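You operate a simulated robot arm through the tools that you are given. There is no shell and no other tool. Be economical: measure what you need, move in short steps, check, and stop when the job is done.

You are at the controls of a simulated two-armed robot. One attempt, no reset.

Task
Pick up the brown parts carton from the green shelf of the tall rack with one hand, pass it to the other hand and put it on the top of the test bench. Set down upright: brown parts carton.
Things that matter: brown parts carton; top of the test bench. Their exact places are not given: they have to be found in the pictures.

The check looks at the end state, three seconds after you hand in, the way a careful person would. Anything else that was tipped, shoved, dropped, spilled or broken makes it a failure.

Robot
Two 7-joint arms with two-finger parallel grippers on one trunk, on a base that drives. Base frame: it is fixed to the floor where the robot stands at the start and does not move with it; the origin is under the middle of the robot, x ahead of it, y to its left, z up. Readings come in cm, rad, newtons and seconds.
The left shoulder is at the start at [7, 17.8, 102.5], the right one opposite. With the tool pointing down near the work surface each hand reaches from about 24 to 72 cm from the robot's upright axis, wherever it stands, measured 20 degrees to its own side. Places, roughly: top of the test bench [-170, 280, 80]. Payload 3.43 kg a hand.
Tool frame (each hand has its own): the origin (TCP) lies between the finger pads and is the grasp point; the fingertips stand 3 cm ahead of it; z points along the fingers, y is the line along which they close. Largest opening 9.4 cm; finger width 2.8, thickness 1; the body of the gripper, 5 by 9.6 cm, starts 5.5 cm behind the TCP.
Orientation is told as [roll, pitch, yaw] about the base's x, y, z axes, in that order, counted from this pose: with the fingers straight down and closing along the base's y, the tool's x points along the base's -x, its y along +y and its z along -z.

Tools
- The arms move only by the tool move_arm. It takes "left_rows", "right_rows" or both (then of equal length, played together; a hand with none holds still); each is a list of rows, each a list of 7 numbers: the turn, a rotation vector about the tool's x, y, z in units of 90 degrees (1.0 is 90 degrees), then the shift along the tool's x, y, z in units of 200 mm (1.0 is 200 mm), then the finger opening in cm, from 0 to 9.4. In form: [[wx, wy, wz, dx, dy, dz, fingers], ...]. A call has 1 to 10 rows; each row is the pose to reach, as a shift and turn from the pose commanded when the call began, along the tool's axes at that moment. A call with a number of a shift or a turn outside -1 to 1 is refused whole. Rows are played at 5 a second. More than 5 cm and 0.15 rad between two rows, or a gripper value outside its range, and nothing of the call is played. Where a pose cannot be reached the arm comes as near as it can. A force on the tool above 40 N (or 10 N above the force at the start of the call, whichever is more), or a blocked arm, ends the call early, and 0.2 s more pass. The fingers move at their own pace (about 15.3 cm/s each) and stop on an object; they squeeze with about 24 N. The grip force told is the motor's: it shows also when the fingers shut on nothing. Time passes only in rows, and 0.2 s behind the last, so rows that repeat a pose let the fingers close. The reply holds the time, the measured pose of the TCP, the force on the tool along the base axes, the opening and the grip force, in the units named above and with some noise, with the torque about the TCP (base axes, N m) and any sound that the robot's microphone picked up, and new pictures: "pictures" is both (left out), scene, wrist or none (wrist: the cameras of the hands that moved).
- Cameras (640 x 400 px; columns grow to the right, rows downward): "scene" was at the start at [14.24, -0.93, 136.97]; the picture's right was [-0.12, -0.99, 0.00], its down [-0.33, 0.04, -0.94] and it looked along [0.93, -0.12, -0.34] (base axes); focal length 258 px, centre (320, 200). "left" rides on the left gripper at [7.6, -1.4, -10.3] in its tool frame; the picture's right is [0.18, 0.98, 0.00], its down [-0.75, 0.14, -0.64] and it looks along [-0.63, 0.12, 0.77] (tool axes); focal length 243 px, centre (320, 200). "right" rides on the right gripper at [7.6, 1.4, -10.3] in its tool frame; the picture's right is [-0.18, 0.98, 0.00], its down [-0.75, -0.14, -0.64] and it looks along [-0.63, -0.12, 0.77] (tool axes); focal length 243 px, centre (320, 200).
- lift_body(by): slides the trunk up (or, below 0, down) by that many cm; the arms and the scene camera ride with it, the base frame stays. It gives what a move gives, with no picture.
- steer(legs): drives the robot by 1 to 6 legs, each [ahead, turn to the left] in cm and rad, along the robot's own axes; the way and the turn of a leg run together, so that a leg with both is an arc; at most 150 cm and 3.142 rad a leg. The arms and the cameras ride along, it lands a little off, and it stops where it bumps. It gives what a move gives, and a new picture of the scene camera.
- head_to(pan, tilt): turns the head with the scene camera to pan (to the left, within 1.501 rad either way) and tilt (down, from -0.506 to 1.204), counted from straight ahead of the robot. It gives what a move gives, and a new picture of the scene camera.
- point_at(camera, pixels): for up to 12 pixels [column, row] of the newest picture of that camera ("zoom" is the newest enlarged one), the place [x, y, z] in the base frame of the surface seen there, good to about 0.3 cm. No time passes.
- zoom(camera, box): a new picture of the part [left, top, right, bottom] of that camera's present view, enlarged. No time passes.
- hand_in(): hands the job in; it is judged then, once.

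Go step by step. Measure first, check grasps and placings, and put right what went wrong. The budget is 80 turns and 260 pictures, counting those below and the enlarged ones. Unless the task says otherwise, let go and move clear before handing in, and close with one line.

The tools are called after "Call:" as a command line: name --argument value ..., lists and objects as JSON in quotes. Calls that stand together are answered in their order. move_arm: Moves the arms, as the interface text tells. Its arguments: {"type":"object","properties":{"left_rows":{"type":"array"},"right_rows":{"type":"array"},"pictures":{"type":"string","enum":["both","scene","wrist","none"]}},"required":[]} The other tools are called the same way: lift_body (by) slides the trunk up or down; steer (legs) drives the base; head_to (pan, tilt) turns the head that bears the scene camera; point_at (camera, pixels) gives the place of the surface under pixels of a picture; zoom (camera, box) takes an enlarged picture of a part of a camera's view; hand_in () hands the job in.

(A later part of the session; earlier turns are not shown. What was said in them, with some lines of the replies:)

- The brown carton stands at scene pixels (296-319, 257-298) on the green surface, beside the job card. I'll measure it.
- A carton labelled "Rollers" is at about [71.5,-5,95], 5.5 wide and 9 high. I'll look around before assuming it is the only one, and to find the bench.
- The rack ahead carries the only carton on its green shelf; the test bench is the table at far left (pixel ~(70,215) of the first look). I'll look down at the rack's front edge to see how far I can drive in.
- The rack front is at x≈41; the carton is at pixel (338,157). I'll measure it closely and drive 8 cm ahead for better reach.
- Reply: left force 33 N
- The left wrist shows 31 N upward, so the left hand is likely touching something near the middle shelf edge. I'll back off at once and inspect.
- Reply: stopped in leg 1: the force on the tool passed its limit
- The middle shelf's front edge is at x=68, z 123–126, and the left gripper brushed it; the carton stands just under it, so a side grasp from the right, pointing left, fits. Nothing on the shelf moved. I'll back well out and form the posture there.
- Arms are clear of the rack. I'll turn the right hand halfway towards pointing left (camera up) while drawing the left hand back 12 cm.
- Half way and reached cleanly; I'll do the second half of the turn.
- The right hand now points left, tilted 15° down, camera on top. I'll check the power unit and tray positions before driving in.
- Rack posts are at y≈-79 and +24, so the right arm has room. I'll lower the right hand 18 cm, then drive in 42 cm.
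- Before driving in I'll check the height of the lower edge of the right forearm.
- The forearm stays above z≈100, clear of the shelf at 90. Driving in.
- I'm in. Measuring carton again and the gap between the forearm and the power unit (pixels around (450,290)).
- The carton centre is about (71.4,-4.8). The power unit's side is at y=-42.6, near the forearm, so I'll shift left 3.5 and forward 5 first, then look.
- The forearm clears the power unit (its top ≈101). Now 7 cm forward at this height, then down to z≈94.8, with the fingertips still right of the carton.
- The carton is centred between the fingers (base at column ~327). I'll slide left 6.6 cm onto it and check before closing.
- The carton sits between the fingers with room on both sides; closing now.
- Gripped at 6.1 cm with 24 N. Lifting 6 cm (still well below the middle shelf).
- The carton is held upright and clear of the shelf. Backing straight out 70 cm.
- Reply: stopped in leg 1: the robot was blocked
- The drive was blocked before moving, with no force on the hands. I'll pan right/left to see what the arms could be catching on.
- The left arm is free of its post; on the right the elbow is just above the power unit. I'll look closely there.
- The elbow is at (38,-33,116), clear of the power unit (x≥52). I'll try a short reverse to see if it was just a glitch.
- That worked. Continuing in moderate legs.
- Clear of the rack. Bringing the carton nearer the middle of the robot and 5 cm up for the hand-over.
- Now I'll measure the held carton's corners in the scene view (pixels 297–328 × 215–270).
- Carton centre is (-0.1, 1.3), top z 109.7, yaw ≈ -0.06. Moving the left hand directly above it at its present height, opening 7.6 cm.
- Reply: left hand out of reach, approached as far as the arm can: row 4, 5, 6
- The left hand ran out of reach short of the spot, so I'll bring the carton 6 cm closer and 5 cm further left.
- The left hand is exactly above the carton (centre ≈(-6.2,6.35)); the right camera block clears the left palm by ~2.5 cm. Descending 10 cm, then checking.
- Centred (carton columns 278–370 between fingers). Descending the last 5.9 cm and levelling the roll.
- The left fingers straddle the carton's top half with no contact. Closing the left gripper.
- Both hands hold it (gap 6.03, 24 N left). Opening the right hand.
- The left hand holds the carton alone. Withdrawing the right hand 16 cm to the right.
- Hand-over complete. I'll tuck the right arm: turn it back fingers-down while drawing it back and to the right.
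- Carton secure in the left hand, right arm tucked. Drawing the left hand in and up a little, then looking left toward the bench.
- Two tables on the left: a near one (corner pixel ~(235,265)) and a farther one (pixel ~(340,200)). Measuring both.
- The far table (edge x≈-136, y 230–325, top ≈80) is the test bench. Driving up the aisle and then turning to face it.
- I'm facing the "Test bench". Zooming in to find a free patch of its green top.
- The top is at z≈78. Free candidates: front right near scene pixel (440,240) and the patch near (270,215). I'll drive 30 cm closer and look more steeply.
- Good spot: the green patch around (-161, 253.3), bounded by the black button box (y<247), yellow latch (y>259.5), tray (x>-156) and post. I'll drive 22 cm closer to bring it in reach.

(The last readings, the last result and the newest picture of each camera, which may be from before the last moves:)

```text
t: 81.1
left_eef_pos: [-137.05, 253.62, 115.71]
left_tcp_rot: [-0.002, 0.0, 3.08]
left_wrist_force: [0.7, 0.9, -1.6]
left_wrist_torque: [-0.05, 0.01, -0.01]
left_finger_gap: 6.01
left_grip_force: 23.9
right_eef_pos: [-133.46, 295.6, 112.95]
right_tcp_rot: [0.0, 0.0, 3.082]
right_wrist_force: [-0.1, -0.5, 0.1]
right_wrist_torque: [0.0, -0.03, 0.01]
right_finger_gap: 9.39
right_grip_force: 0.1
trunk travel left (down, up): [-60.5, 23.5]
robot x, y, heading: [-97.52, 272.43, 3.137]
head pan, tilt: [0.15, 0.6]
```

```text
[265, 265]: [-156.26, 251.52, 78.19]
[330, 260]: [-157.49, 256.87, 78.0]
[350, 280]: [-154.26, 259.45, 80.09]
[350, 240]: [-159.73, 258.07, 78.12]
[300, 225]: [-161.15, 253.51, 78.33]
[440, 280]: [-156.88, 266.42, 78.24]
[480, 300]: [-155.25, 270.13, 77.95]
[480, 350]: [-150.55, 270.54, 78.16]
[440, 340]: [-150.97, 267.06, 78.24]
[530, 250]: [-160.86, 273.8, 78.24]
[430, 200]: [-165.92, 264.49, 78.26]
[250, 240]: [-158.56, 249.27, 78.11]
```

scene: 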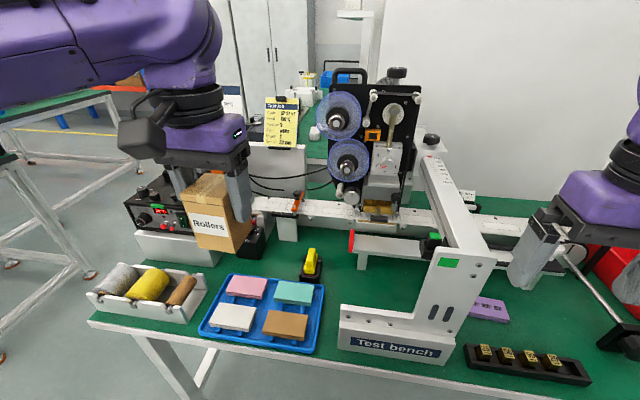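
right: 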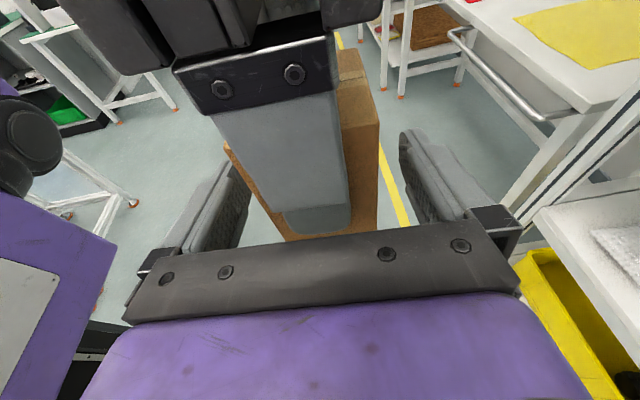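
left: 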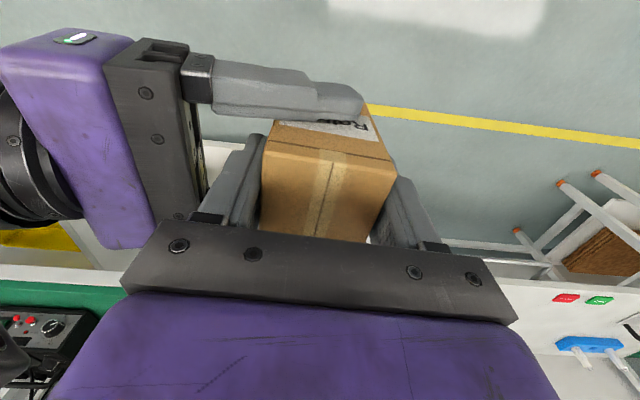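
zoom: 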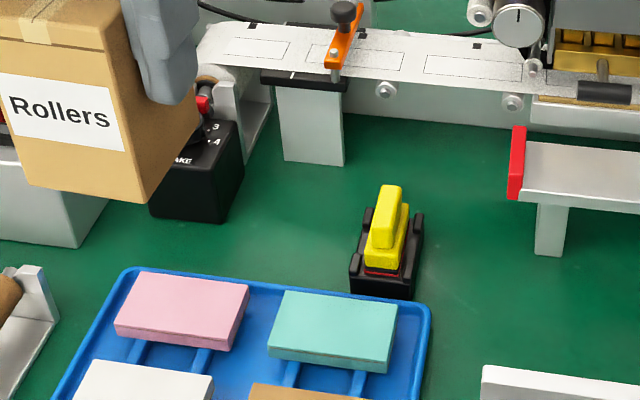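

Patch left of the yellow latch is only ~9.5 cm wide; the one right of it (zoom ~(475,300)) may be roomier. Measuring its bounds.

Call:
point_at --camera "zoom" --pixels '[[517, 190], [517, 135], [580, 205], [545, 250], [560, 250], [500, 370], [600, 385], [415, 260], [413, 295], [430, 310], [395, 190], [600, 300]]'

Call:
point_at --camera "scene" --pixels '[[345, 315], [395, 320], [425, 300], [430, 250], [440, 200], [425, 160], [352, 240], [355, 262], [395, 252], [380, 285], [365, 165], [345, 195]]'

```text
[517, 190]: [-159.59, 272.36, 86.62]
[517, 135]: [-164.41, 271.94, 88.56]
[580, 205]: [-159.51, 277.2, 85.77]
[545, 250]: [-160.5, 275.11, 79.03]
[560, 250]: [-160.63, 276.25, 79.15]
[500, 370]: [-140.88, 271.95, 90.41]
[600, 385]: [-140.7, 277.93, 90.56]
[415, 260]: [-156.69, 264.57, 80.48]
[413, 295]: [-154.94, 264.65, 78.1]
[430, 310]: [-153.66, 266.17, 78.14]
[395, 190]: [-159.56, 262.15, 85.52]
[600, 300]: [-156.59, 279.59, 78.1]
```

```text
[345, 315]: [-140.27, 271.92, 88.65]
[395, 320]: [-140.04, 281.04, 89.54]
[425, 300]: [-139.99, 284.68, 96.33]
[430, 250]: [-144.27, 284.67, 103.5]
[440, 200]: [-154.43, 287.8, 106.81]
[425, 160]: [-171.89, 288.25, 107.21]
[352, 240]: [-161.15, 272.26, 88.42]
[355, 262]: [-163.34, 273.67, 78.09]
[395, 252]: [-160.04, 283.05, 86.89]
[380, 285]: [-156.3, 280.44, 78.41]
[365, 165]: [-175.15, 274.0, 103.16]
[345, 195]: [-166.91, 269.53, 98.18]
```

A large free area lies behind the "Test bench" block: x -142…-159, y 267…284, with overhead arm only beyond y 284. Target (-153.5, 273.5). I'll turn the robot right 0.35 rad so the target lies comfortably to the left arm's side.

Call:
steer --legs '[[0, -0.35]]'

Call:
head_to --pan 0.25 --tilt 0.65

```text
t: 82.6
left_eef_pos: [-141.12, 268.5, 115.81]
left_tcp_rot: [0.002, 0.0, 2.724]
left_wrist_force: [-0.9, -0.6, -0.8]
left_wrist_torque: [-0.02, -0.02, -0.02]
left_finger_gap: 6.03
left_grip_force: 24.1
right_eef_pos: [-123.1, 306.45, 112.93]
right_tcp_rot: [0.001, 0.0, 2.727]
right_wrist_force: [0.2, -0.4, 0.1]
right_wrist_torque: [0.0, 0.04, -0.01]
right_finger_gap: 9.41
right_grip_force: 0.1
trunk travel left (down, up): [-60.5, 23.5]
robot x, y, heading: [-97.7, 272.46, 2.785]
head pan, tilt: [0.15, 0.6]
```

scene: 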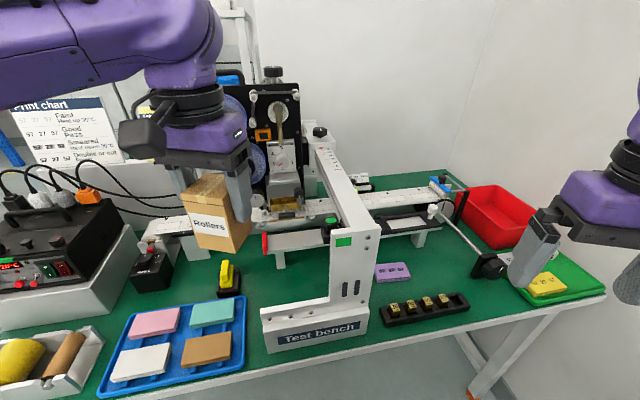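

```text
t: 83.2
left_eef_pos: [-141.0, 268.37, 115.76]
left_tcp_rot: [0.001, 0.0, 2.726]
left_wrist_force: [0.4, 0.9, -1.6]
left_wrist_torque: [-0.02, 0.03, -0.02]
left_finger_gap: 5.99
left_grip_force: 24.2
right_eef_pos: [-123.04, 306.61, 113.01]
right_tcp_rot: [0.0, -0.001, 2.726]
right_wrist_force: [-0.6, 0.3, 0.7]
right_wrist_torque: [0.0, -0.01, -0.01]
right_finger_gap: 9.41
right_grip_force: 0.0
trunk travel left (down, up): [-60.5, 23.5]
robot x, y, heading: [-97.51, 272.56, 2.785]
head pan, tilt: [0.25, 0.649]
```

scene: 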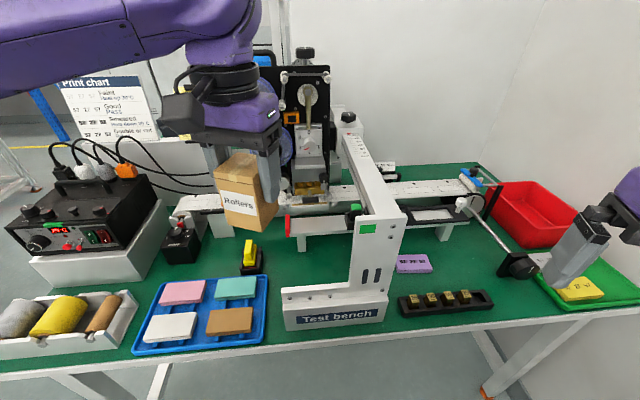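

Call:
zoom --camera "scene" --box '[230, 190, 430, 340]'

Call:
point_at --camera "scene" --pixels '[[275, 275], [300, 280], [325, 280], [340, 270], [320, 250], [345, 282], [300, 291], [285, 298], [350, 265], [365, 215], [290, 225], [330, 235]]'

```text
2.67 times, centred on (330, 265) of scene
```

zoom: 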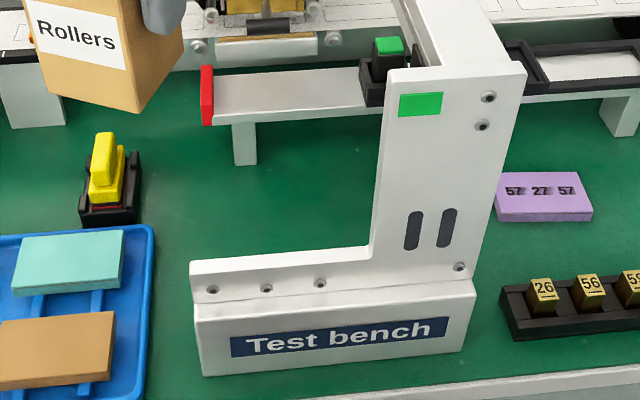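

```text
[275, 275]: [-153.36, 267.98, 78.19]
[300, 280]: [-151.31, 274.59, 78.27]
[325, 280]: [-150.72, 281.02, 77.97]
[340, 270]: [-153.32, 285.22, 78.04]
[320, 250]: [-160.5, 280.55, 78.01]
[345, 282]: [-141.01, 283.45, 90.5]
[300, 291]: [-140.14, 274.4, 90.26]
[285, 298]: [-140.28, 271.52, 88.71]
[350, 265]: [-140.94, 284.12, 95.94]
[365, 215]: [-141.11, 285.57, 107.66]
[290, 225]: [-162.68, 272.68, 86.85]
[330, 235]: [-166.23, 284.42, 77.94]
```

The area behind the block is confirmed empty (points (-151…-160, 268…281, 78)). Moving the left hand above (-153.5, 274) and squaring its yaw.

Call:
move_arm --left_rows '[[0, 0, -0.065, -0.171, -0.001, 0, 2], [0, 0, -0.13, -0.343, -0.002, 0, 2], [0, 0, -0.196, -0.514, -0.003, 0, 2], [0, 0, -0.261, -0.685, -0.004, 0, 2], [0, 0, -0.261, -0.685, -0.004, 0, 2]]' --pictures "both"

```text
t: 84.5
left_eef_pos: [-153.66, 273.8, 115.86]
left_tcp_rot: [0.0, -0.002, 3.136]
left_wrist_force: [0.3, -1.0, -2.1]
left_wrist_torque: [0.0, -0.03, 0.0]
left_finger_gap: 6.04
left_grip_force: 23.7
right_eef_pos: [-123.03, 306.41, 112.96]
right_tcp_rot: [-0.002, 0.001, 2.725]
right_wrist_force: [0.7, 0.2, -0.2]
right_wrist_torque: [0.0, 0.02, 0.0]
right_finger_gap: 9.4
right_grip_force: 0.1
trunk travel left (down, up): [-60.5, 23.5]
robot x, y, heading: [-97.58, 272.29, 2.783]
head pan, tilt: [0.25, 0.649]
```

scene: 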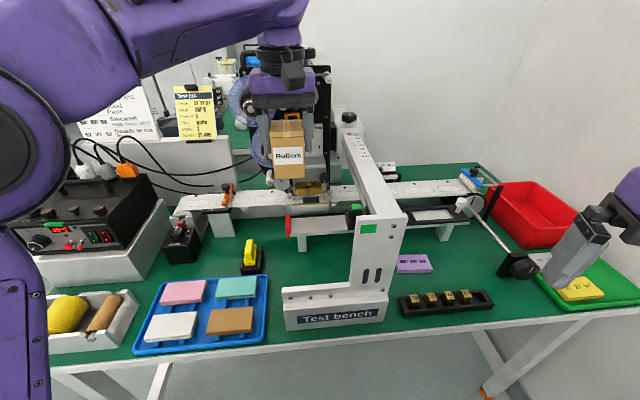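
left: 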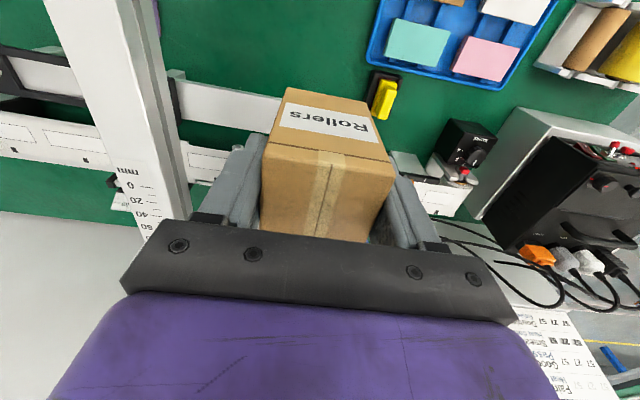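

Hand is at (-153.7, 273.8), square. Lowering 20 cm, then checking.

Call:
move_arm --left_rows '[[0, 0, 0, 0, 0, 0.2, 2], [0, 0, 0, 0, 0, 0.4, 2], [0, 0, 0, 0, 0, 0.6, 2], [0, 0, 0, 0, 0, 0.8, 2], [0, 0, 0, 0, 0, 1.0, 2], [0, 0, 0, 0, 0, 1.0, 2]]' --pictures "both"

Call:
zoom --camera "scene" --box '[210, 100, 430, 340]'

```text
t: 85.8
left_eef_pos: [-153.48, 273.93, 95.81]
left_tcp_rot: [0.003, -0.003, 3.134]
left_wrist_force: [-0.6, 0.0, -1.8]
left_wrist_torque: [0.02, 0.01, -0.01]
left_finger_gap: 6.01
left_grip_force: 24.6
right_eef_pos: [-123.16, 306.45, 112.96]
right_tcp_rot: [0.001, 0.001, 2.726]
right_wrist_force: [-0.2, -0.7, 0.5]
right_wrist_torque: [0.01, 0.01, 0.04]
right_finger_gap: 9.41
right_grip_force: 0.1
trunk travel left (down, up): [-60.5, 23.5]
robot x, y, heading: [-97.66, 272.16, 2.786]
head pan, tilt: [0.25, 0.649]
```

scene: 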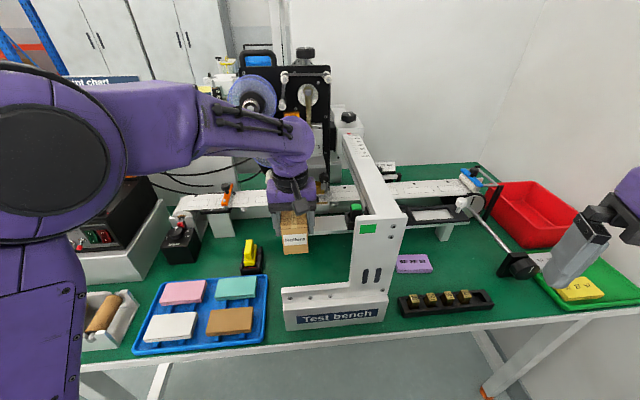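
left: 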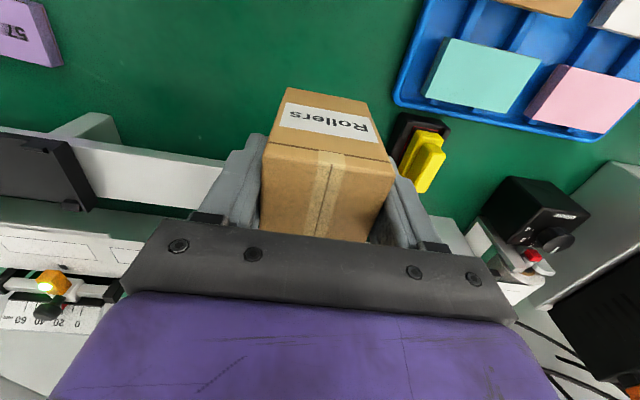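

```text
1.67 times, centred on (320, 220) of scene
```

zoom: 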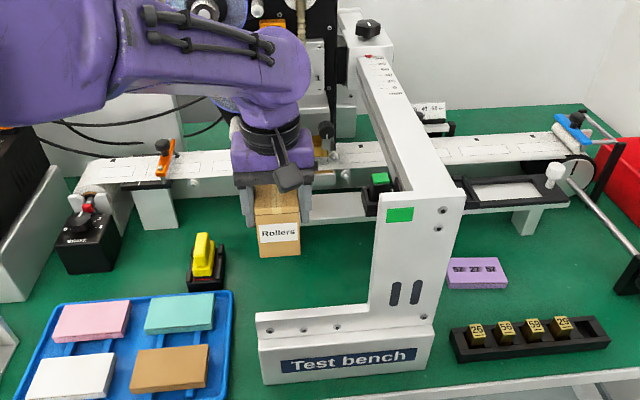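

Call:
point_at --camera "zoom" --pixels '[[264, 253], [280, 254], [297, 251], [262, 215], [297, 213], [280, 232], [280, 275]]'

```text
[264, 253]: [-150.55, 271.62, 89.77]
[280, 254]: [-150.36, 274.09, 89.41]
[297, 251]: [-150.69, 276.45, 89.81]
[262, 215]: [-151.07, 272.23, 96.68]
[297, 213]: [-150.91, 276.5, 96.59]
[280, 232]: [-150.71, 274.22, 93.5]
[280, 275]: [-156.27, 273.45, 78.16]
```

Carton bottom is ≈89.0, surface 78.1, so ~10.8 cm to go. Lowering, slowly at the end.

Call:
move_arm --left_rows '[[0, 0, 0, 0, 0, 0.2, 2], [0, 0, 0, 0, 0, 0.4, 2], [0, 0, 0, 0, 0, 0.48, 2], [0, 0, 0, 0, 0, 0.5, 2], [0, 0, 0, 0, 0, 0.515, 2], [0, 0, 0, 0, 0, 0.53, 2], [0, 0, 0, 0, 0, 0.53, 2]]' --pictures "scene"

Call:
zoom --camera "scene" --box '[240, 170, 360, 300]'

```text
t: 87.5
left_eef_pos: [-153.53, 274.04, 85.22]
left_tcp_rot: [-0.001, -0.003, 3.135]
left_wrist_force: [0.3, 0.8, -1.0]
left_wrist_torque: [-0.02, 0.01, 0.02]
left_finger_gap: 6.02
left_grip_force: 23.7
right_eef_pos: [-123.14, 306.48, 113.02]
right_tcp_rot: [0.001, 0.0, 2.727]
right_wrist_force: [0.8, -0.1, 0.2]
right_wrist_torque: [-0.02, 0.02, -0.01]
right_finger_gap: 9.39
right_grip_force: 0.2
trunk travel left (down, up): [-60.5, 23.5]
robot x, y, heading: [-97.75, 272.62, 2.782]
head pan, tilt: [0.25, 0.649]
```

scene: 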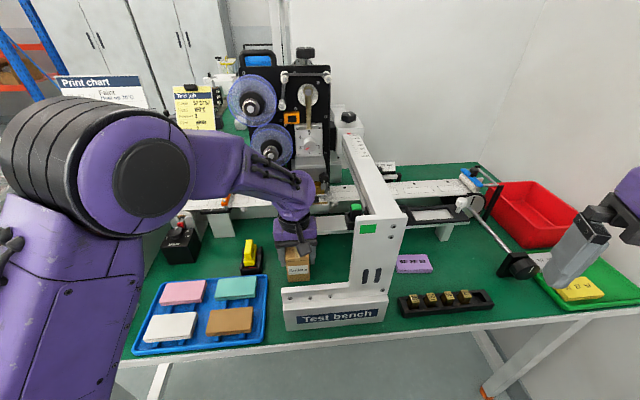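

```text
3.08 times, centred on (300, 235) of scene
```

zoom: 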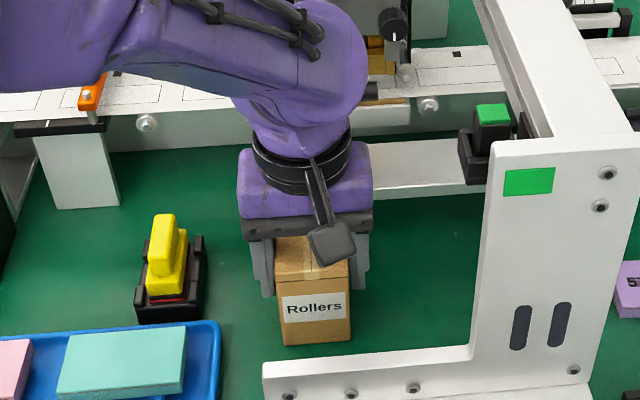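

Not yet touching. Lowering another few millimetres.

Call:
move_arm --left_rows '[[0, 0, 0, 0, 0, 0.01, 2], [0, 0, 0, 0, 0, 0.02, 2], [0, 0, 0, 0, 0, 0.02, 2]]' --pictures "none"

Call:
point_at --camera "scene" --pixels '[[293, 279], [300, 279], [298, 283], [293, 281]]'

```text
t: 88.2
left_eef_pos: [-153.36, 274.15, 85.0]
left_tcp_rot: [0.0, -0.007, 3.135]
left_wrist_force: [-5.3, -1.5, 21.7]
left_wrist_torque: [-0.02, 0.05, 0.01]
left_finger_gap: 6.03
left_grip_force: 23.9
right_eef_pos: [-122.97, 306.52, 113.05]
right_tcp_rot: [-0.001, -0.002, 2.726]
right_wrist_force: [-0.3, -0.6, -1.0]
right_wrist_torque: [-0.01, -0.01, 0.0]
right_finger_gap: 9.41
right_grip_force: 0.1
trunk travel left (down, up): [-60.5, 23.5]
robot x, y, heading: [-97.98, 272.36, 2.784]
head pan, tilt: [0.25, 0.649]
```

```text
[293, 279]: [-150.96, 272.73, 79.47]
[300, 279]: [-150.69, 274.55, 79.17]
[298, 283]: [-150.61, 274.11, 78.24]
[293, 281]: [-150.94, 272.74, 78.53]
```

Contact: 21.7 N upward at TCP 85.0. Easing up 2 mm and opening to 7.8 cm.

Call:
move_arm --left_rows '[[0, 0, 0, 0, 0, -0.007, 2], [0, 0, 0, 0, 0, -0.009, 2], [0, 0, 0, 0, 0, -0.009, 6.6], [0, 0, 0, 0, 0, -0.009, 7.8], [0, 0, 0, 0, 0, -0.009, 7.8], [0, 0, 0, 0, 0, -0.009, 7.8]]' --pictures "both"

```text
t: 89.7
left_eef_pos: [-153.56, 274.07, 84.96]
left_tcp_rot: [0.0, -0.002, 3.135]
left_wrist_force: [0.8, 0.1, 1.1]
left_wrist_torque: [0.02, 0.0, -0.01]
left_finger_gap: 7.83
left_grip_force: 0.1
right_eef_pos: [-123.06, 306.55, 113.03]
right_tcp_rot: [0.0, 0.0, 2.727]
right_wrist_force: [-0.1, 0.4, 0.6]
right_wrist_torque: [0.0, -0.01, 0.01]
right_finger_gap: 9.42
right_grip_force: 0.1
trunk travel left (down, up): [-60.5, 23.5]
robot x, y, heading: [-97.87, 272.5, 2.79]
head pan, tilt: [0.25, 0.649]
```

scene: 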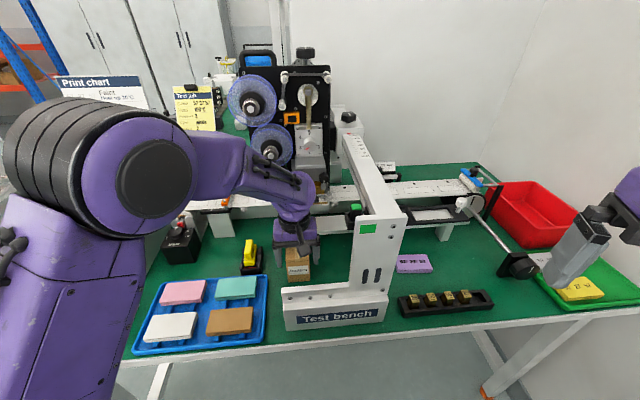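
left: 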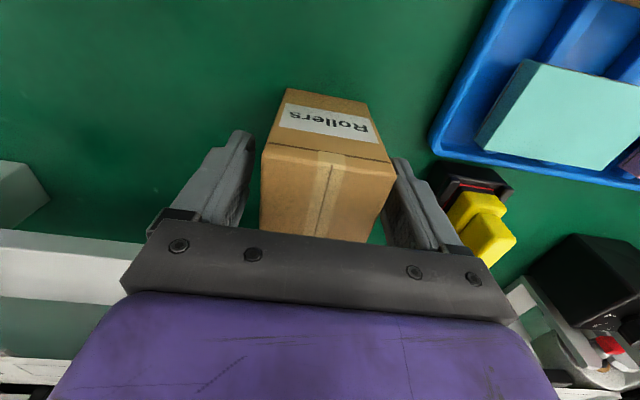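

Released with gaps both sides. Lifting the hand straight up.

Call:
move_arm --left_rows '[[0, 0, 0, 0, 0, -0.08, 7.8], [0, 0, 0, 0, 0, -0.2, 7.8], [0, 0, 0, 0, 0, -0.4, 7.8], [0, 0, 0, 0, 0, -0.6, 7.8], [0, 0, 0, 0, 0, -0.8, 7.8], [0, 0, 0, 0, 0, -1.0, 7.8], [0, 0, 0, 0, 0, -1.0, 7.8]]' --pictures "both"

```text
t: 91.2
left_eef_pos: [-153.5, 274.0, 105.31]
left_tcp_rot: [0.002, -0.001, 3.134]
left_wrist_force: [-0.8, 0.6, 1.0]
left_wrist_torque: [-0.03, -0.03, 0.0]
left_finger_gap: 7.81
left_grip_force: 0.1
right_eef_pos: [-123.26, 306.57, 112.97]
right_tcp_rot: [0.0, 0.003, 2.726]
right_wrist_force: [-0.4, 0.7, 0.3]
right_wrist_torque: [-0.02, 0.01, -0.05]
right_finger_gap: 9.41
right_grip_force: 0.0
trunk travel left (down, up): [-60.5, 23.5]
robot x, y, heading: [-97.71, 272.57, 2.788]
head pan, tilt: [0.25, 0.649]
```

scene: 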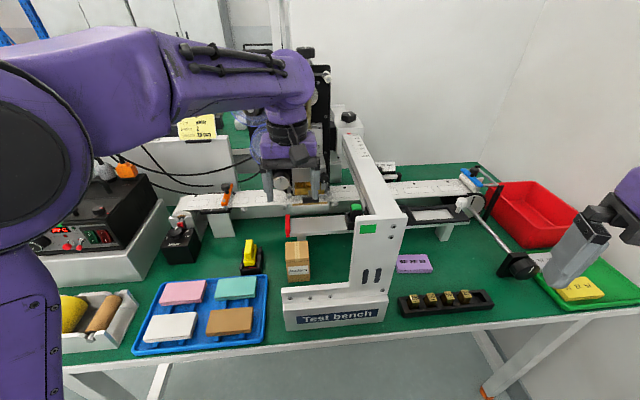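
left: 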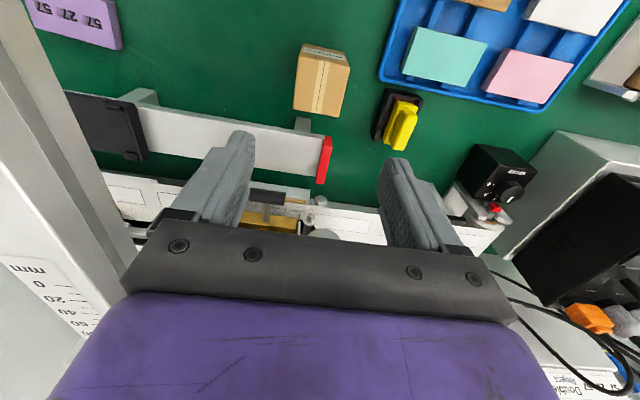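

The carton stands upright at pixel (298,262) with nothing disturbed. I'll raise the left hand 10 cm more and draw it back, then check once.

Call:
move_arm --left_rows '[[0, 0, 0, 0, 0, -0.2, 7.8], [0, 0, 0, 0, 0, -0.45, 7.8], [0, 0, 0, 0.2, 0, -0.45, 7.8], [0, 0, 0, 0.4, 0, -0.45, 7.8], [0, 0, 0, 0.6, 0, -0.45, 7.8], [0, 0, 0, 0.6, 0, -0.45, 7.8]]' --pictures "scene"

Call:
zoom --camera "scene" --box '[220, 180, 420, 320]'

```text
t: 92.7
left_eef_pos: [-141.45, 274.2, 114.05]
left_tcp_rot: [0.003, -0.002, 3.134]
left_wrist_force: [0.4, -0.7, -0.4]
left_wrist_torque: [-0.01, 0.03, -0.02]
left_finger_gap: 7.79
left_grip_force: 0.1
right_eef_pos: [-123.24, 306.63, 112.94]
right_tcp_rot: [0.001, -0.001, 2.727]
right_wrist_force: [-0.3, 0.3, 0.2]
right_wrist_torque: [0.01, 0.01, -0.02]
right_finger_gap: 9.39
right_grip_force: 0.1
trunk travel left (down, up): [-60.5, 23.5]
robot x, y, heading: [-97.68, 272.42, 2.789]
head pan, tilt: [0.25, 0.649]
```

scene: 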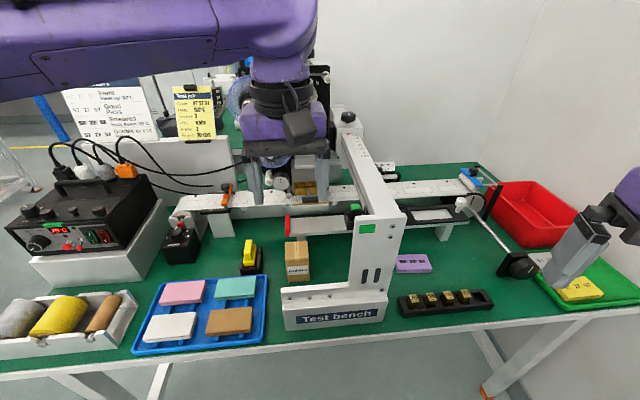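

```text
2.86 times, centred on (320, 250) of scene
```

zoom: 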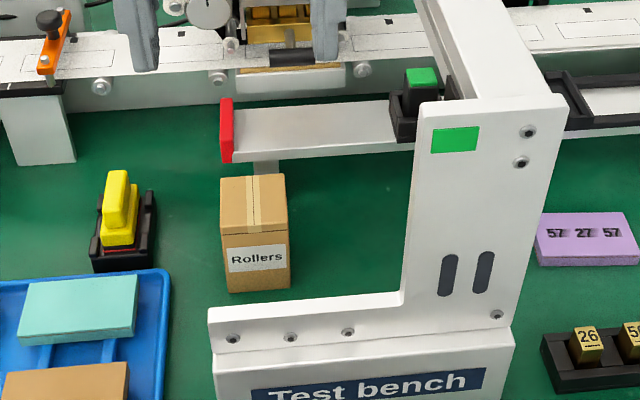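

The carton stands upright on the bench top (zoom pixels (220–290, 175–292)), the hands are clear and the neighbouring items look unmoved. Handing in.

Call:
hand_in

```text
The job is handed in.
```

The brown "Rollers" carton was picked up with the right hand, passed to the left, and set down upright on the test bench top. The left gripper brushed the rack's middle shelf once early on (about 31 N); nothing on it appeared to move.
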